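You operate a simulated robot arm through the tools that you are given. There is no shell and no other tool. Be economical: measure what you need, move in short steps, check, and stop when the job is done.

You are at the controls of a simulated robot arm. One attempt, no reset.

TASK
Fetch the pink clamp and stand it on the wiring card.

Only the result counts: the job must be done as asked and must still hold three seconds after the hand-in. Knocking over, shifting, dropping, spilling or breaking anything else fails it.

THE ROBOT
A 6-joint arm with a two-finger parallel gripper, fixed in place. Base frame: the origin is at the foot of the arm, x ahead of it, y to its left, z up; the work surface is at about z = 0. Units: mm, degrees, N and s.
With the tool pointing down near the work surface it reaches from about 160 to 420 mm from the base axis. Its first joint turns from -66.0 to 66.0 degrees. Payload 1.57 kg.
The TCP is the grasp point between the finger pads, 30 mm short of the fingertips. In the tool frame z runs along the fingers and y along their closing line. Largest opening 80 mm; finger width 17, thickness 12; the body of the gripper, 40 by 82 mm, starts 80 mm behind the TCP.
Orientation is that of the tool frame in the base frame, as a unit quaternion [x, y, z, w]. With the fingers straight down and closing along the base's y, the tool's x points along the base's -x, its y along +y and its z along -z.

THE INTERFACE
- The arm moves only by the tool servo_tool. Its argument "moves" is a list of rows, each a list of 6 numbers: the shift along the tool's x, y, z in mm, then the turn, a rotation vector about the tool's x, y, z in rad. In form: [[tx, ty, tz, rx, ry, rz], ...]. A call has 1 to 10 rows; each row shifts and turns the commanded pose from where the row before left it, along the tool's axes as they then stand. "claw" is the finger opening in mm, from 0 to 80, set as the call begins (left out, the last holds). Each row takes 0.2 s and may step no farther than 50 mm and 8.6 degrees from the row before; otherwise, or with a gripper value out of range, the whole call is refused. A pose out of reach is approached as far as the arm can. The call stops where the force on the tool passes 40 N (or 10 N more than at its start, if that is more) or the arm is blocked; 0.2 s more then pass. Each finger travels about 153 mm/s and halts on what it meets, pressing with about 38 N; the grip force reading is that of the motor and also rises with nothing between the fingers. The clock runs only during rows and for 0.2 s after the last one: add rows that do not move to give the fingers time. It gives the time, the measured TCP pose, the force on the tool (base axes), the opening and the grip force at its end, in the units of the frame above (readings bear some noise), and new pictures: "show" is both (left out), scene, wrist or none.
- Cameras (640 x 400 px; columns grow to the right, rows downward): "scene" is fixed at [54.2, -324.7, 432.3]; the picture's right is [0.82, -0.58, 0.00], its down [-0.32, -0.45, -0.83] and it looks along [0.48, 0.68, -0.56] (base axes); focal length 345 px, centre (320, 200). "wrist" rides on the gripper at [-32, 0, -78] in the tool frame; the picture's right is [0.00, -1.00, 0.00], its down [0.97, 0.00, -0.24] and it looks along [0.24, 0.00, 0.97] (tool axes); focal length 218 px, centre (320, 200). There is no depth. A picture from a camera that has moved, and an enlarged one, comes with that camera's place and axes in the base frame and with its lens. The place of the scene camera against the robot may be out by one fixed shift of up to 12 mm in any direction.
- zoom(camera, box): a new picture of the part [left, top, right, bottom] of that camera's present view, enlarged. No time passes.
- sign_off(): hands the job in; it is judged then, once.

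Go step by step. Nothing tells you positions but the pictures and the camera data: compare them with the known pose of the tool, close in by small moves and look again before you grip or let go. The budget is 90 turns and 170 pictures, counting those below and the enlarged ones. Unless the task says otherwise, let go and move clear before handing in, and close with one line.

The tools are called after ">>>" as name(argument=value, ...) on one line, values as JSON. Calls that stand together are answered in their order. servo_tool: Moves the arm, as the interface text tells. Its arguments: {"type":"object","properties":{"moves":{"type":"array"},"claw":{"type":"number"},"show":{"type":"string","enum":["both","scene","wrist","none"]}},"required":["moves"]} The other tools are called the same way: zoom (camera, box) takes an enlarged picture of a part of a camera's view; sign_off () hands the job in.

At the start:

```text
t: 0.0
ee_pos: [267.3, 28.8, 229.9]
tcp_rot: [0.0, 1.0, 0.0, 0.001]
ft_force: [-0.2, -0.4, -0.8]
width: 79.8
grasp_force: 0.1
```

scene: 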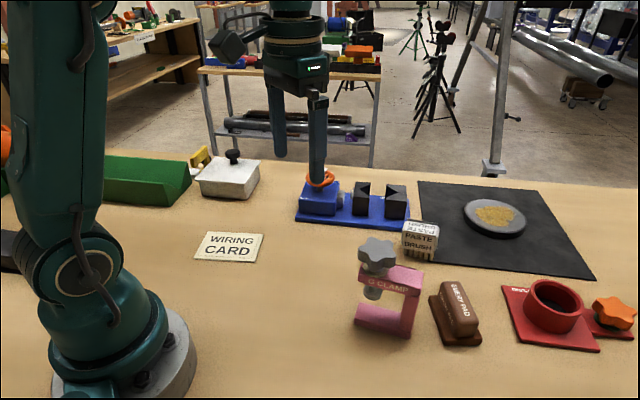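
wrist: 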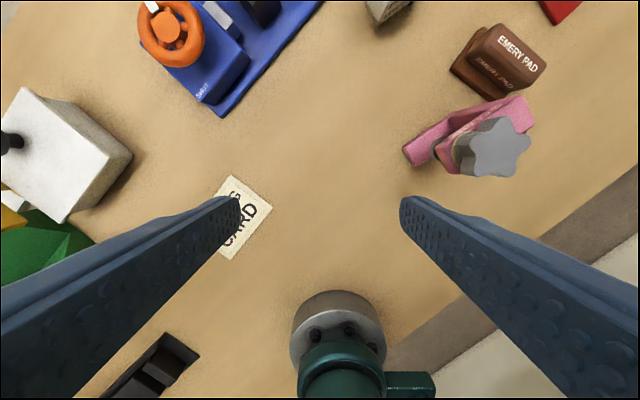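

The pink G clamp stands right of centre and the wiring card lies flat to the left, near (197, 160). I'll zoom in on both.

>>> zoom(camera="scene", box=[320, 210, 480, 350])

>>> zoom(camera="wrist", box=[380, 60, 560, 200])

```text
2.86 times, centred on (400, 280) of scene
camera zoom: at [54.2, -324.7, 432.3], right [0.82, -0.58, 0.0], down [-0.32, -0.45, -0.83], along [0.48, 0.68, -0.56], focal length 985 px, centre (91, -29)
```

zoom: 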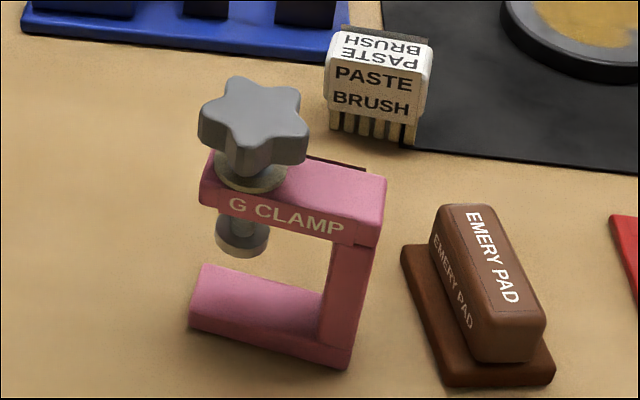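

```text
2.86 times, centred on (470, 130) of wrist
camera zoom: at [298.1, 28.5, 308.2], right [0.0, -1.0, 0.0], down [-0.97, 0.0, 0.24], along [-0.24, 0.0, -0.97], focal length 624 px, centre (-109, 400)
```

zoom: 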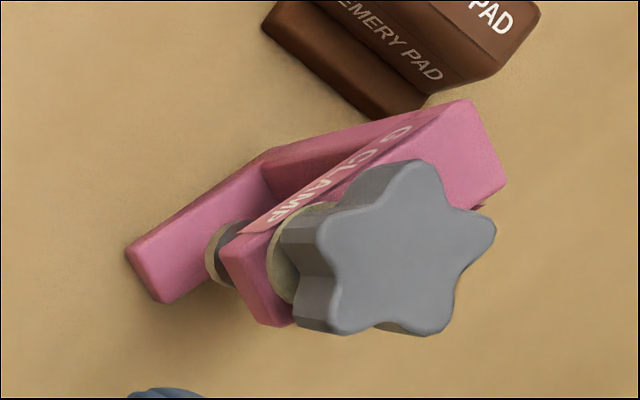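

The clamp's frame looks about 80 mm long, 30 deep and 100 high. It runs along (0.6, -0.8), with its spine near (325, -148) and its knob top near z 135. I'll move above it, turn the fingers to close across the frame, and look again.

>>> servo_tool(moves=[[-13, -43.5, 0, 0, 0, 0], [-13, -43.5, 0, 0, 0, 0], [-13, -43.5, 0, 0, 0, 0], [-13, -43.5, 0, 0, 0, 0], [0, 0, 0, 0, 0, 0.148], [0, 0, 0, 0, 0, 0.148], [0, 0, 0, 0, 0, 0.148], [0, 0, 0, 0, 0, 0.148], [0, 0, 0, 0, 0, 0.148], [0, 0, 0, 0, 0, 0.148]])

```text
t: 2.2
ee_pos: [319.0, -146.3, 229.3]
tcp_rot: [0.43, 0.903, 0.0, -0.001]
ft_force: [0.1, -0.9, 0.0]
width: 79.9
grasp_force: 0.1
camera wrist: at [338.2, -170.6, 308.0], right [-0.78, -0.63, 0.0], down [-0.61, 0.75, 0.24], along [-0.15, 0.19, -0.97], focal length 218 px, centre (320, 200)
```

scene: 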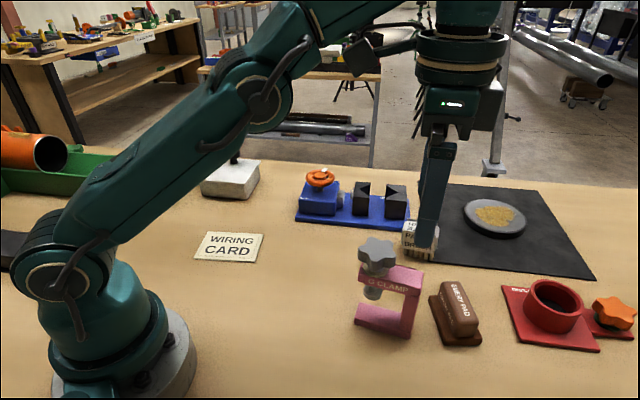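
wrist: 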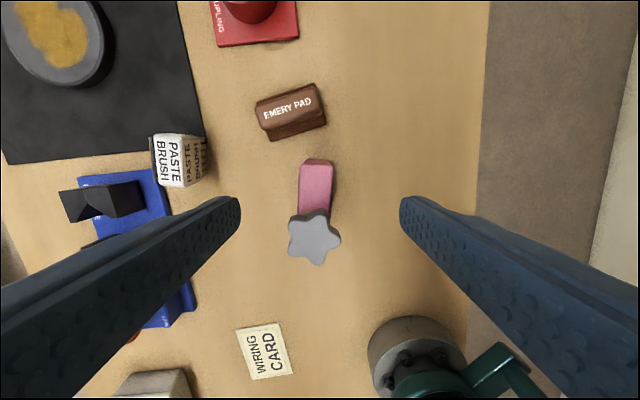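

The closing line now lies nearly across the frame. I'll zoom in to get its exact yaw and position.

>>> zoom(camera="wrist", box=[260, 140, 380, 280])

>>> zoom(camera="wrist", box=[210, 300, 330, 400])

```text
2.86 times, centred on (320, 210) of wrist
camera zoom: at [338.2, -170.6, 308.0], right [-0.78, -0.63, 0.0], down [-0.61, 0.75, 0.24], along [-0.15, 0.19, -0.97], focal length 624 px, centre (320, 171)
```

zoom: 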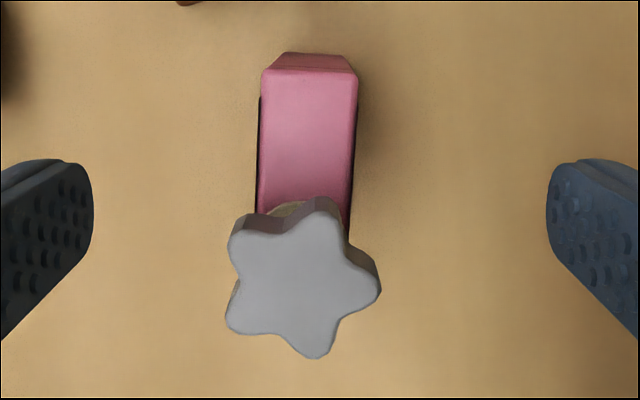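

```text
4.00 times, centred on (270, 350) of wrist
camera zoom: at [338.2, -170.6, 308.0], right [-0.78, -0.63, 0.0], down [-0.61, 0.75, 0.24], along [-0.15, 0.19, -0.97], focal length 873 px, centre (520, -400)
```

zoom: 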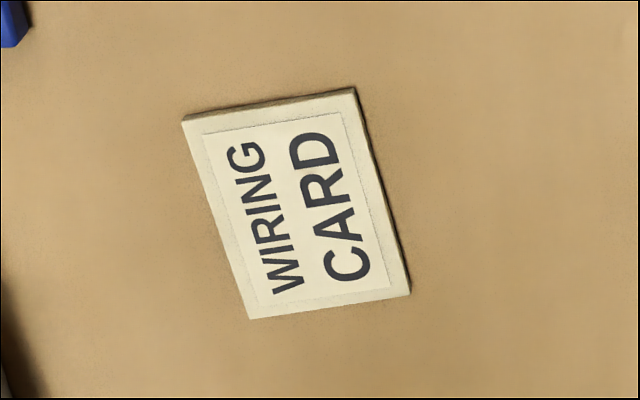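

The frame is about 31 mm deep. It sits about 4 mm off along tool y with a 3° yaw error, and the knob clears the finger width by about 8 mm. I'll correct both and descend to about z 110 to check.

>>> servo_tool(moves=[[0, 4, 0, 0, 0, 0.06], [0, 0, 40, 0, 0, 0], [0, 0, 40, 0, 0, 0], [0, 0, 35, 0, 0, 0]])

```text
t: 3.2
ee_pos: [321.3, -143.8, 114.4]
tcp_rot: [0.457, 0.89, 0.0, 0.0]
ft_force: [0.1, -1.2, 0.5]
width: 80.0
grasp_force: 0.0
camera wrist: at [339.2, -169.0, 193.2], right [-0.81, -0.58, 0.0], down [-0.57, 0.79, 0.24], along [-0.14, 0.19, -0.97], focal length 218 px, centre (320, 200)
```

scene: 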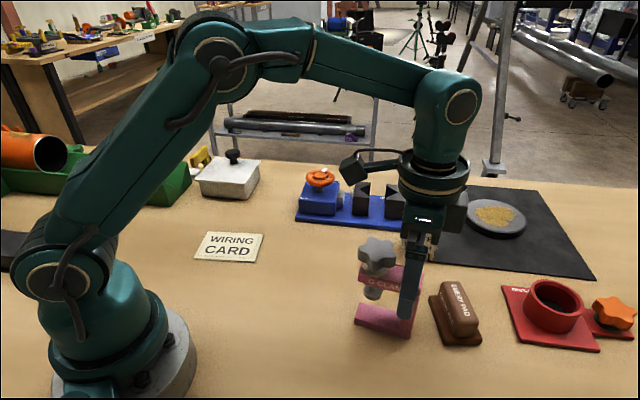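
wrist: 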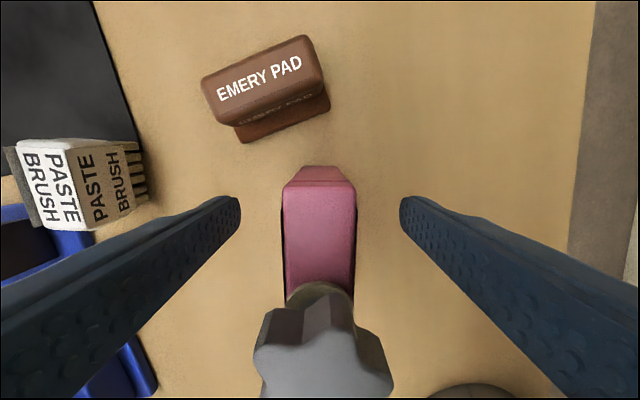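

The clamp is centred between the fingers and aligned, with its top near z 99. I'll descend to about z 82 and close.

>>> servo_tool(moves=[[0, 0, 16, 0, 0, 0], [0, 0, 16, 0, 0, 0]])

```text
t: 3.8
ee_pos: [323.1, -143.3, 82.6]
tcp_rot: [0.456, 0.89, -0.001, 0.001]
ft_force: [-0.1, 0.9, 1.1]
width: 80.0
grasp_force: 0.1
camera wrist: at [340.2, -168.8, 161.3], right [-0.81, -0.58, 0.0], down [-0.57, 0.79, 0.24], along [-0.14, 0.2, -0.97], focal length 218 px, centre (320, 200)
```

scene: 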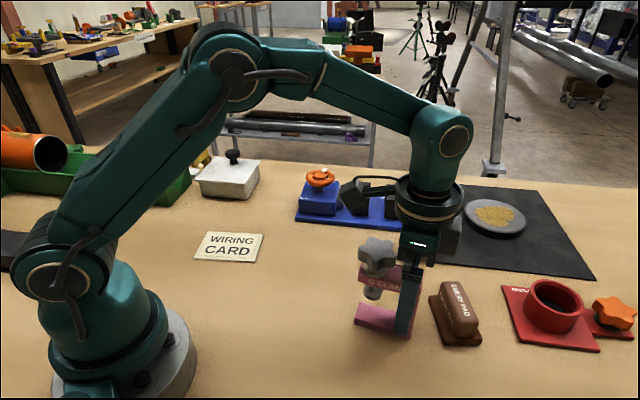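
wrist: 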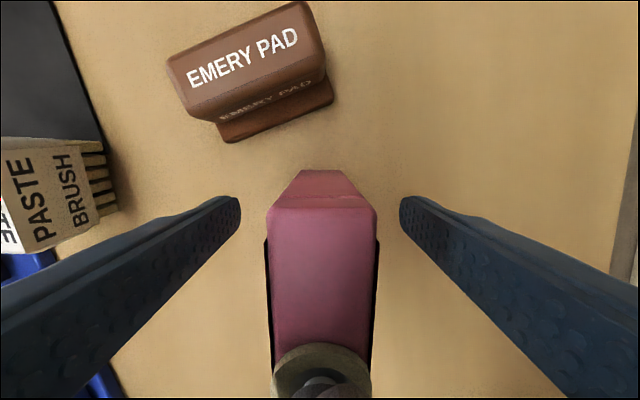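

The fingers straddle the top bar cleanly. I'll close on it now.

>>> servo_tool(moves=[[0, 0, 0, 0, 0, 0], [0, 0, 0, 0, 0, 0], [0, 0, 0, 0, 0, 0]], claw=15)

```text
t: 4.6
ee_pos: [323.1, -143.3, 82.4]
tcp_rot: [0.455, 0.89, 0.0, 0.0]
ft_force: [1.4, 0.1, 0.0]
width: 31.8
grasp_force: 37.8
camera wrist: at [340.3, -168.8, 161.4], right [-0.81, -0.58, 0.0], down [-0.57, 0.79, 0.24], along [-0.14, 0.2, -0.97], focal length 218 px, centre (320, 200)
```

scene: 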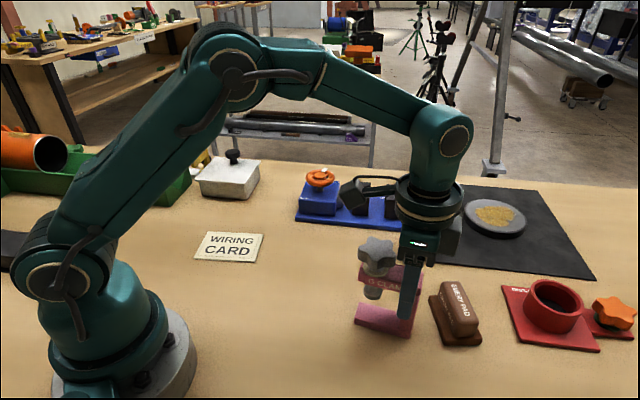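
wrist: 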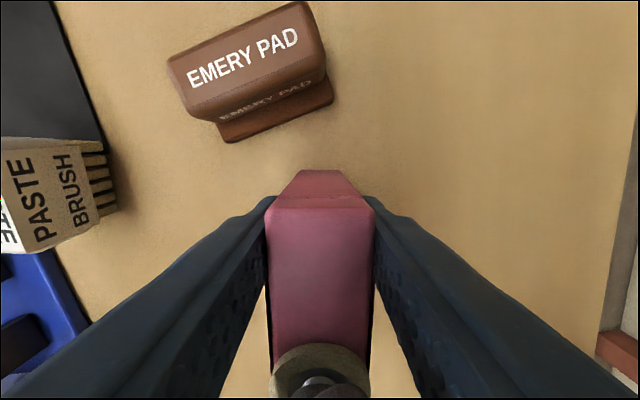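

I have it, with a width of 31.8 mm and full grip force. I'll lift it slowly and check for slipping or tilting.

>>> servo_tool(moves=[[0, 0, -8, 0, 0, 0], [0, 0, -15, 0, 0, 0], [0, 0, -20, 0, 0, 0], [0, 0, -20, 0, 0, 0], [0, 0, -17, 0, 0, 0]])

>>> zoom(camera="scene", box=[300, 150, 500, 310])

```text
t: 5.8
ee_pos: [321.4, -143.9, 163.3]
tcp_rot: [0.456, 0.89, 0.001, -0.001]
ft_force: [0.3, 0.2, -3.4]
width: 31.9
grasp_force: 38.0
camera wrist: at [340.0, -168.7, 242.4], right [-0.81, -0.58, 0.0], down [-0.57, 0.79, 0.24], along [-0.14, 0.19, -0.97], focal length 218 px, centre (320, 200)
```

scene: 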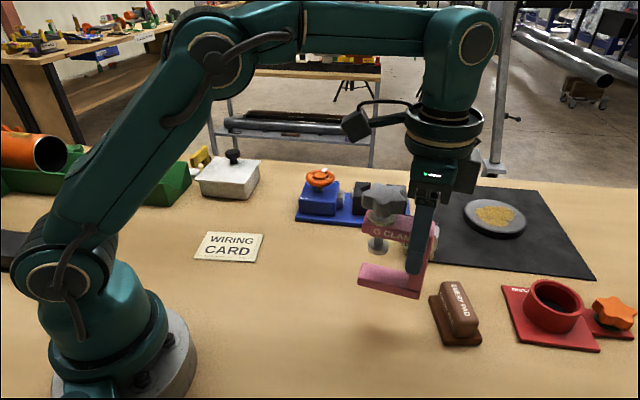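
wrist: 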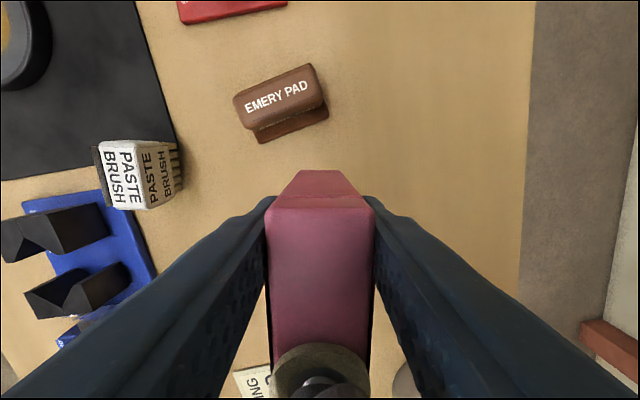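

```text
2.50 times, centred on (400, 230) of scene
camera zoom: at [54.2, -324.7, 432.3], right [0.82, -0.58, 0.0], down [-0.32, -0.45, -0.83], along [0.48, 0.68, -0.56], focal length 862 px, centre (120, 125)
```

zoom: 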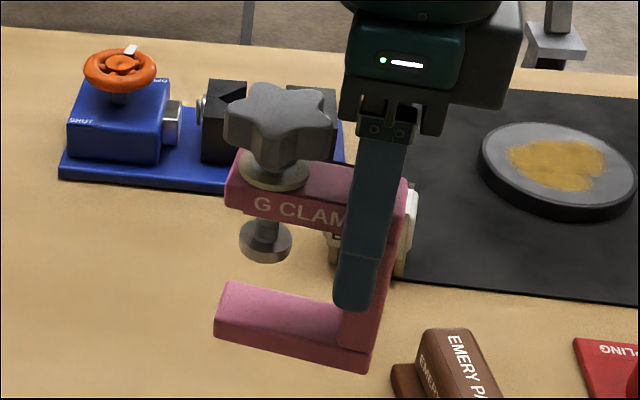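

It lifted level with no slip. I put the card centre near (193, 160) with its long side at about -38°. I'll turn the clamp 16° to match and carry it over the card.

>>> servo_tool(moves=[[0, 0, 0, 0, 0, -0.143], [0, 0, 0, 0, 0, -0.143], [33, 20, 0, 0, 0, 0], [33, 20, 0, 0, 0, 0], [33, 20, 0, 0, 0, 0], [33, 20, 0, 0, 0, 0], [33, 20, 0, 0, 0, 0], [33, 20, 0, 0, 0, 0], [33, 20, 0, 0, 0, 0], [33, 20, 0, 0, 0, 0]])

>>> zoom(camera="scene", box=[150, 140, 330, 284])

```text
t: 8.0
ee_pos: [212.4, 144.9, 161.9]
tcp_rot: [0.325, 0.946, 0.0, 0.0]
ft_force: [-0.3, -0.4, -3.4]
width: 32.1
grasp_force: 38.0
camera wrist: at [237.2, 125.7, 241.4], right [-0.61, -0.79, 0.0], down [-0.77, 0.6, 0.24], along [-0.19, 0.15, -0.97], focal length 218 px, centre (320, 200)
```

scene: 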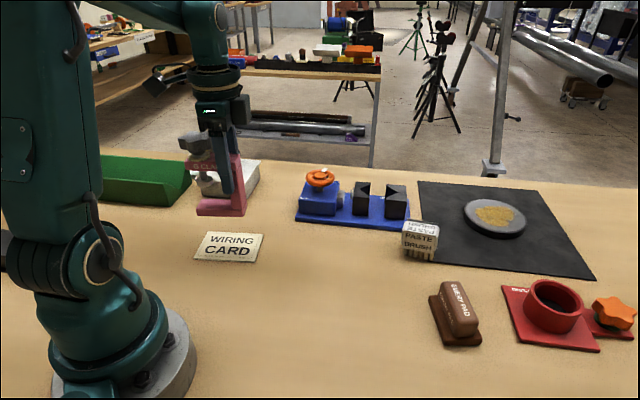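
wrist: 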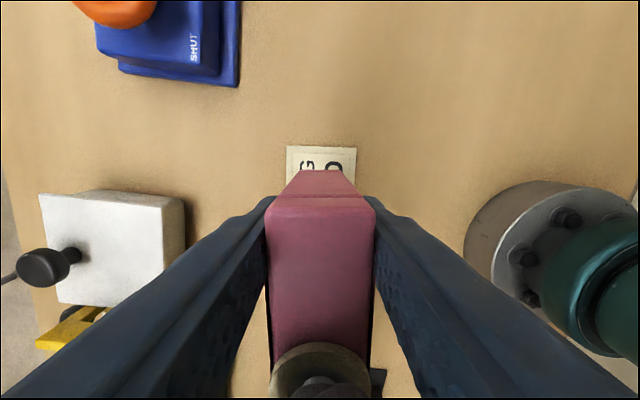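

```text
2.78 times, centred on (240, 212) of scene
camera zoom: at [54.2, -324.7, 432.3], right [0.82, -0.58, 0.0], down [-0.32, -0.45, -0.83], along [0.48, 0.68, -0.56], focal length 958 px, centre (542, 167)
```

zoom: 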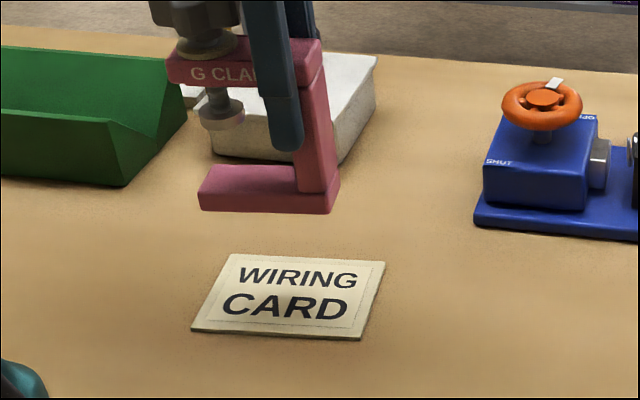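

The clamp is aligned over the card and centred within about 2 mm. I'll descend most of the way and check.

>>> servo_tool(moves=[[0, 0, 20, 0, 0, 0], [0, 0, 20, 0, 0, 0], [0, 0, 20, 0, 0, 0], [0, 0, 0, 0, 0, 0]], show="wrist")

>>> zoom(camera="scene", box=[150, 160, 330, 304])

```text
t: 9.0
ee_pos: [213.1, 143.7, 101.8]
tcp_rot: [0.325, 0.946, 0.0, 0.0]
ft_force: [0.4, 0.2, -3.2]
width: 31.6
grasp_force: 38.3
camera wrist: at [237.5, 125.5, 180.8], right [-0.61, -0.79, 0.0], down [-0.77, 0.6, 0.24], along [-0.19, 0.15, -0.97], focal length 218 px, centre (320, 200)
```

wrist: 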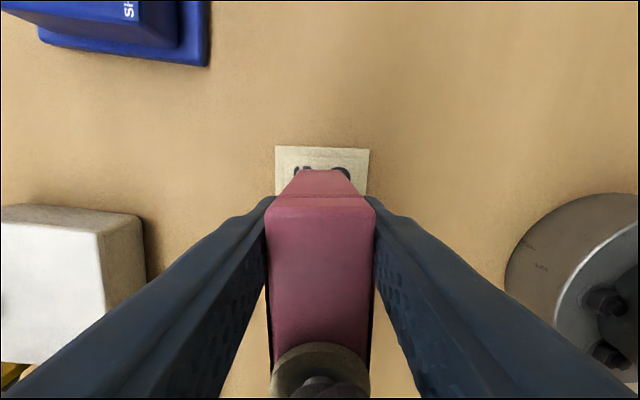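

```text
2.78 times, centred on (240, 232) of scene
camera zoom: at [54.2, -324.7, 432.3], right [0.82, -0.58, 0.0], down [-0.32, -0.45, -0.83], along [0.48, 0.68, -0.56], focal length 958 px, centre (542, 111)
```

zoom: 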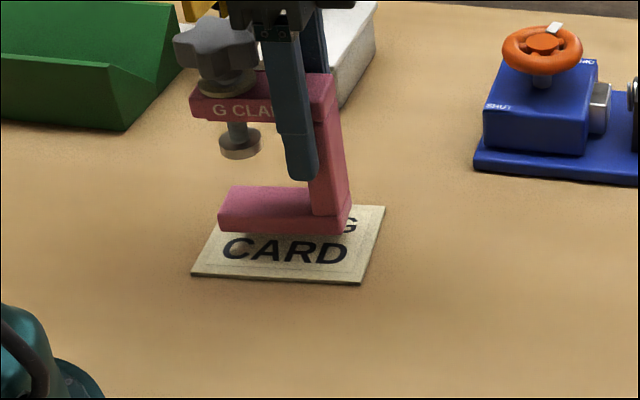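

The clamp hovers about 15 mm above the card and is well placed. I'll lower it in small steps until it touches.

>>> servo_tool(moves=[[0, 0, 4, 0, 0, 0], [0, 0, 4, 0, 0, 0], [0, 0, 3, 0, 0, 0], [0, 0, 2, 0, 0, 0], [0, 0, 0, 0, 0, 0]], show="none")

>>> zoom(camera="scene", box=[180, 200, 280, 280])

```text
t: 10.2
ee_pos: [212.1, 145.4, 89.9]
tcp_rot: [0.325, 0.946, 0.0, 0.0]
ft_force: [-0.5, 0.1, -2.9]
width: 31.4
grasp_force: 37.8
```

```text
5.00 times, centred on (230, 240) of scene
camera zoom: at [54.2, -324.7, 432.3], right [0.82, -0.58, 0.0], down [-0.32, -0.45, -0.83], along [0.48, 0.68, -0.56], focal length 1724 px, centre (770, 0)
```

zoom: 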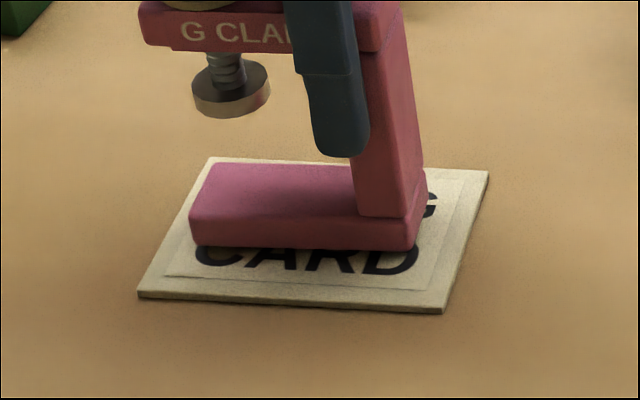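

It's still carrying its full weight, so it hasn't touched yet. I'll go on by single millimetres.

>>> servo_tool(moves=[[0, 0, 1, 0, 0, 0], [0, 0, 1, 0, 0, 0], [0, 0, 0, 0, 0, 0]], show="none")

```text
t: 11.0
ee_pos: [212.9, 144.7, 86.7]
tcp_rot: [0.324, 0.946, 0.0, 0.0]
ft_force: [-0.3, -0.1, -3.7]
width: 31.7
grasp_force: 38.2
```

>>> servo_tool(moves=[[0, 0, 1, 0, 0, 0], [0, 0, 0, 0, 0, 0]], show="none")

```text
t: 11.6
ee_pos: [212.8, 144.3, 86.3]
tcp_rot: [0.324, 0.946, 0.0, 0.001]
ft_force: [-0.9, -0.5, -1.2]
width: 31.9
grasp_force: 38.2
```

The weight is starting to come off the tool, so it's touching. I'll go 1 mm more to confirm.

>>> servo_tool(moves=[[0, 0, 0.7, 0, 0, 0], [0, 0, 0, 0, 0, 0]], show="none")

>>> zoom(camera="scene", box=[180, 200, 280, 280])

```text
t: 12.2
ee_pos: [213.1, 144.8, 85.8]
tcp_rot: [0.324, 0.946, 0.001, 0.001]
ft_force: [-1.5, -0.7, 15.3]
width: 31.8
grasp_force: 37.5
```

```text
5.00 times, centred on (230, 240) of scene
camera zoom: at [54.2, -324.7, 432.3], right [0.82, -0.58, 0.0], down [-0.32, -0.45, -0.83], along [0.48, 0.68, -0.56], focal length 1724 px, centre (770, 0)
```

zoom: 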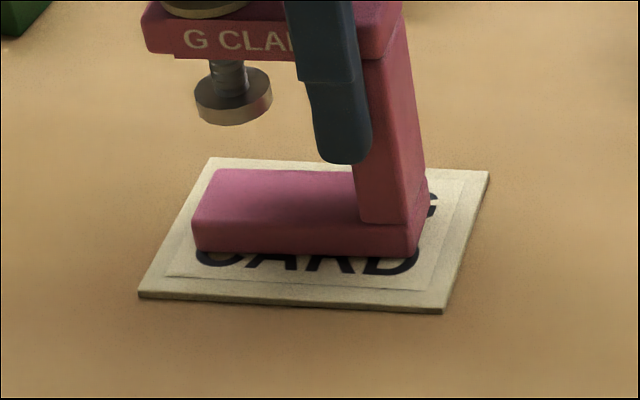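

It's firmly seated on the card. I'll ease off half a millimetre, open the fingers, and retreat straight up.

>>> servo_tool(moves=[[0, 0, -0.5, 0, 0, 0], [0, 0, 0, 0, 0, 0]], show="none")

>>> servo_tool(moves=[[0, 0, 0, 0, 0, 0], [0, 0, 0, 0, 0, 0], [0, 0, 0, 0, 0, 0]], claw=70)

```text
t: 12.8
ee_pos: [212.2, 145.5, 85.8]
tcp_rot: [0.325, 0.946, 0.0, 0.001]
ft_force: [1.1, -0.5, 8.1]
width: 31.8
grasp_force: 38.0
```

```text
t: 13.6
ee_pos: [212.1, 144.1, 87.2]
tcp_rot: [0.325, 0.946, -0.001, 0.0]
ft_force: [0.0, 0.3, -0.6]
width: 69.9
grasp_force: 0.1
camera wrist: at [236.5, 125.7, 164.8], right [-0.61, -0.79, 0.0], down [-0.77, 0.6, 0.24], along [-0.19, 0.15, -0.97], focal length 218 px, centre (320, 200)
```

scene: 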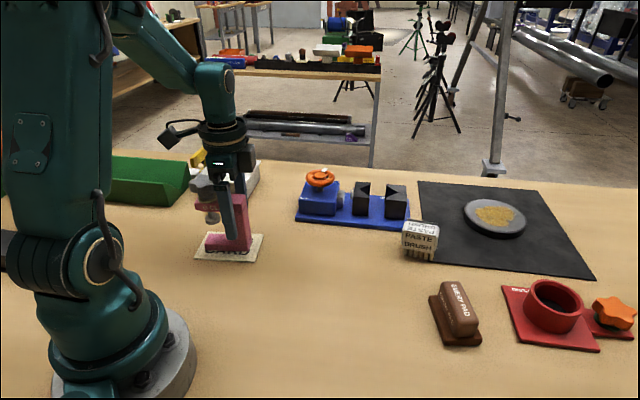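
wrist: 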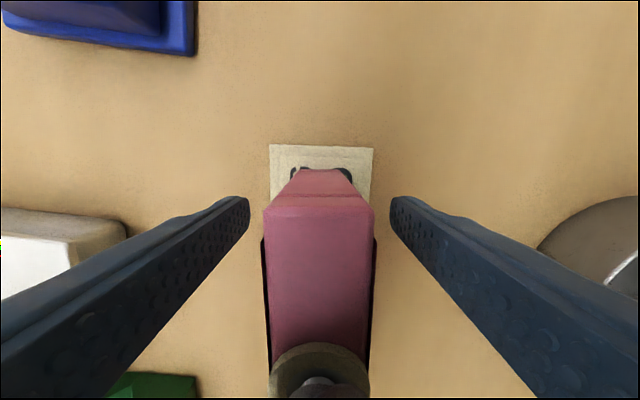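

The clamp is released and standing on its own. I'll go straight up.

>>> servo_tool(moves=[[0, 0, -20, 0, 0, 0], [0, 0, -30, 0, 0, 0], [0, 0, -40, 0, 0, 0], [0, 0, -30, 0, 0, 0], [0, 0, 0, 0, 0, 0]])

>>> zoom(camera="scene", box=[150, 160, 330, 304])

```text
t: 14.8
ee_pos: [212.6, 143.4, 207.3]
tcp_rot: [0.325, 0.946, 0.0, 0.0]
ft_force: [0.0, -0.4, -0.3]
width: 70.1
grasp_force: 0.0
camera wrist: at [236.3, 125.4, 285.6], right [-0.61, -0.79, 0.0], down [-0.77, 0.6, 0.24], along [-0.19, 0.15, -0.97], focal length 218 px, centre (320, 200)
```

scene: 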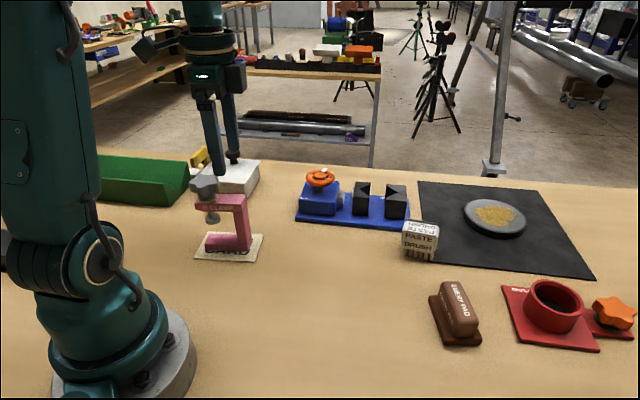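
wrist: 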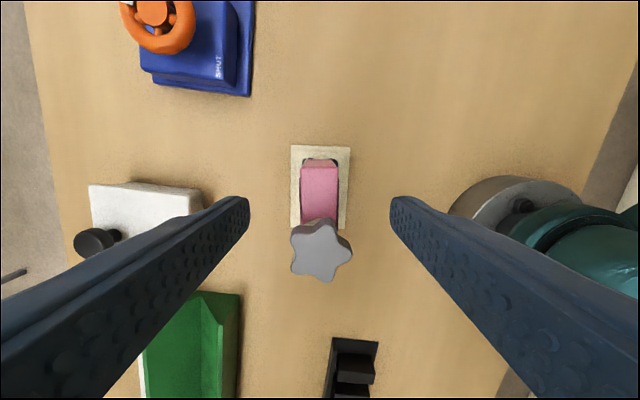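

```text
2.78 times, centred on (240, 232) of scene
camera zoom: at [54.2, -324.7, 432.3], right [0.82, -0.58, 0.0], down [-0.32, -0.45, -0.83], along [0.48, 0.68, -0.56], focal length 958 px, centre (542, 111)
```

zoom: 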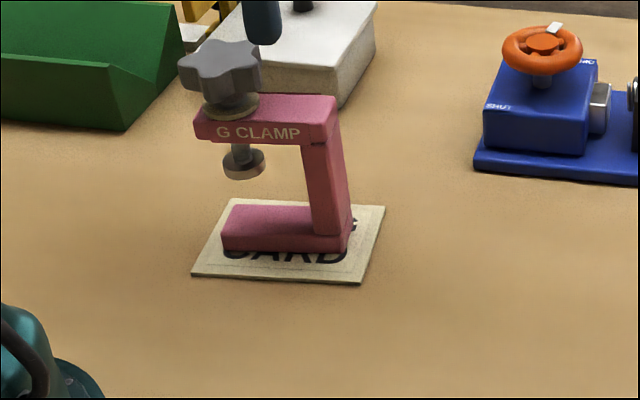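

The clamp stands upright with its whole base on the card, the gripper is clear, and nothing else has moved. I'm handing in.

>>> sign_off()

```text
The job is handed in.
```

The pink clamp is standing upright on the wiring card, the gripper is clear of it, and I saw nothing else disturbed.
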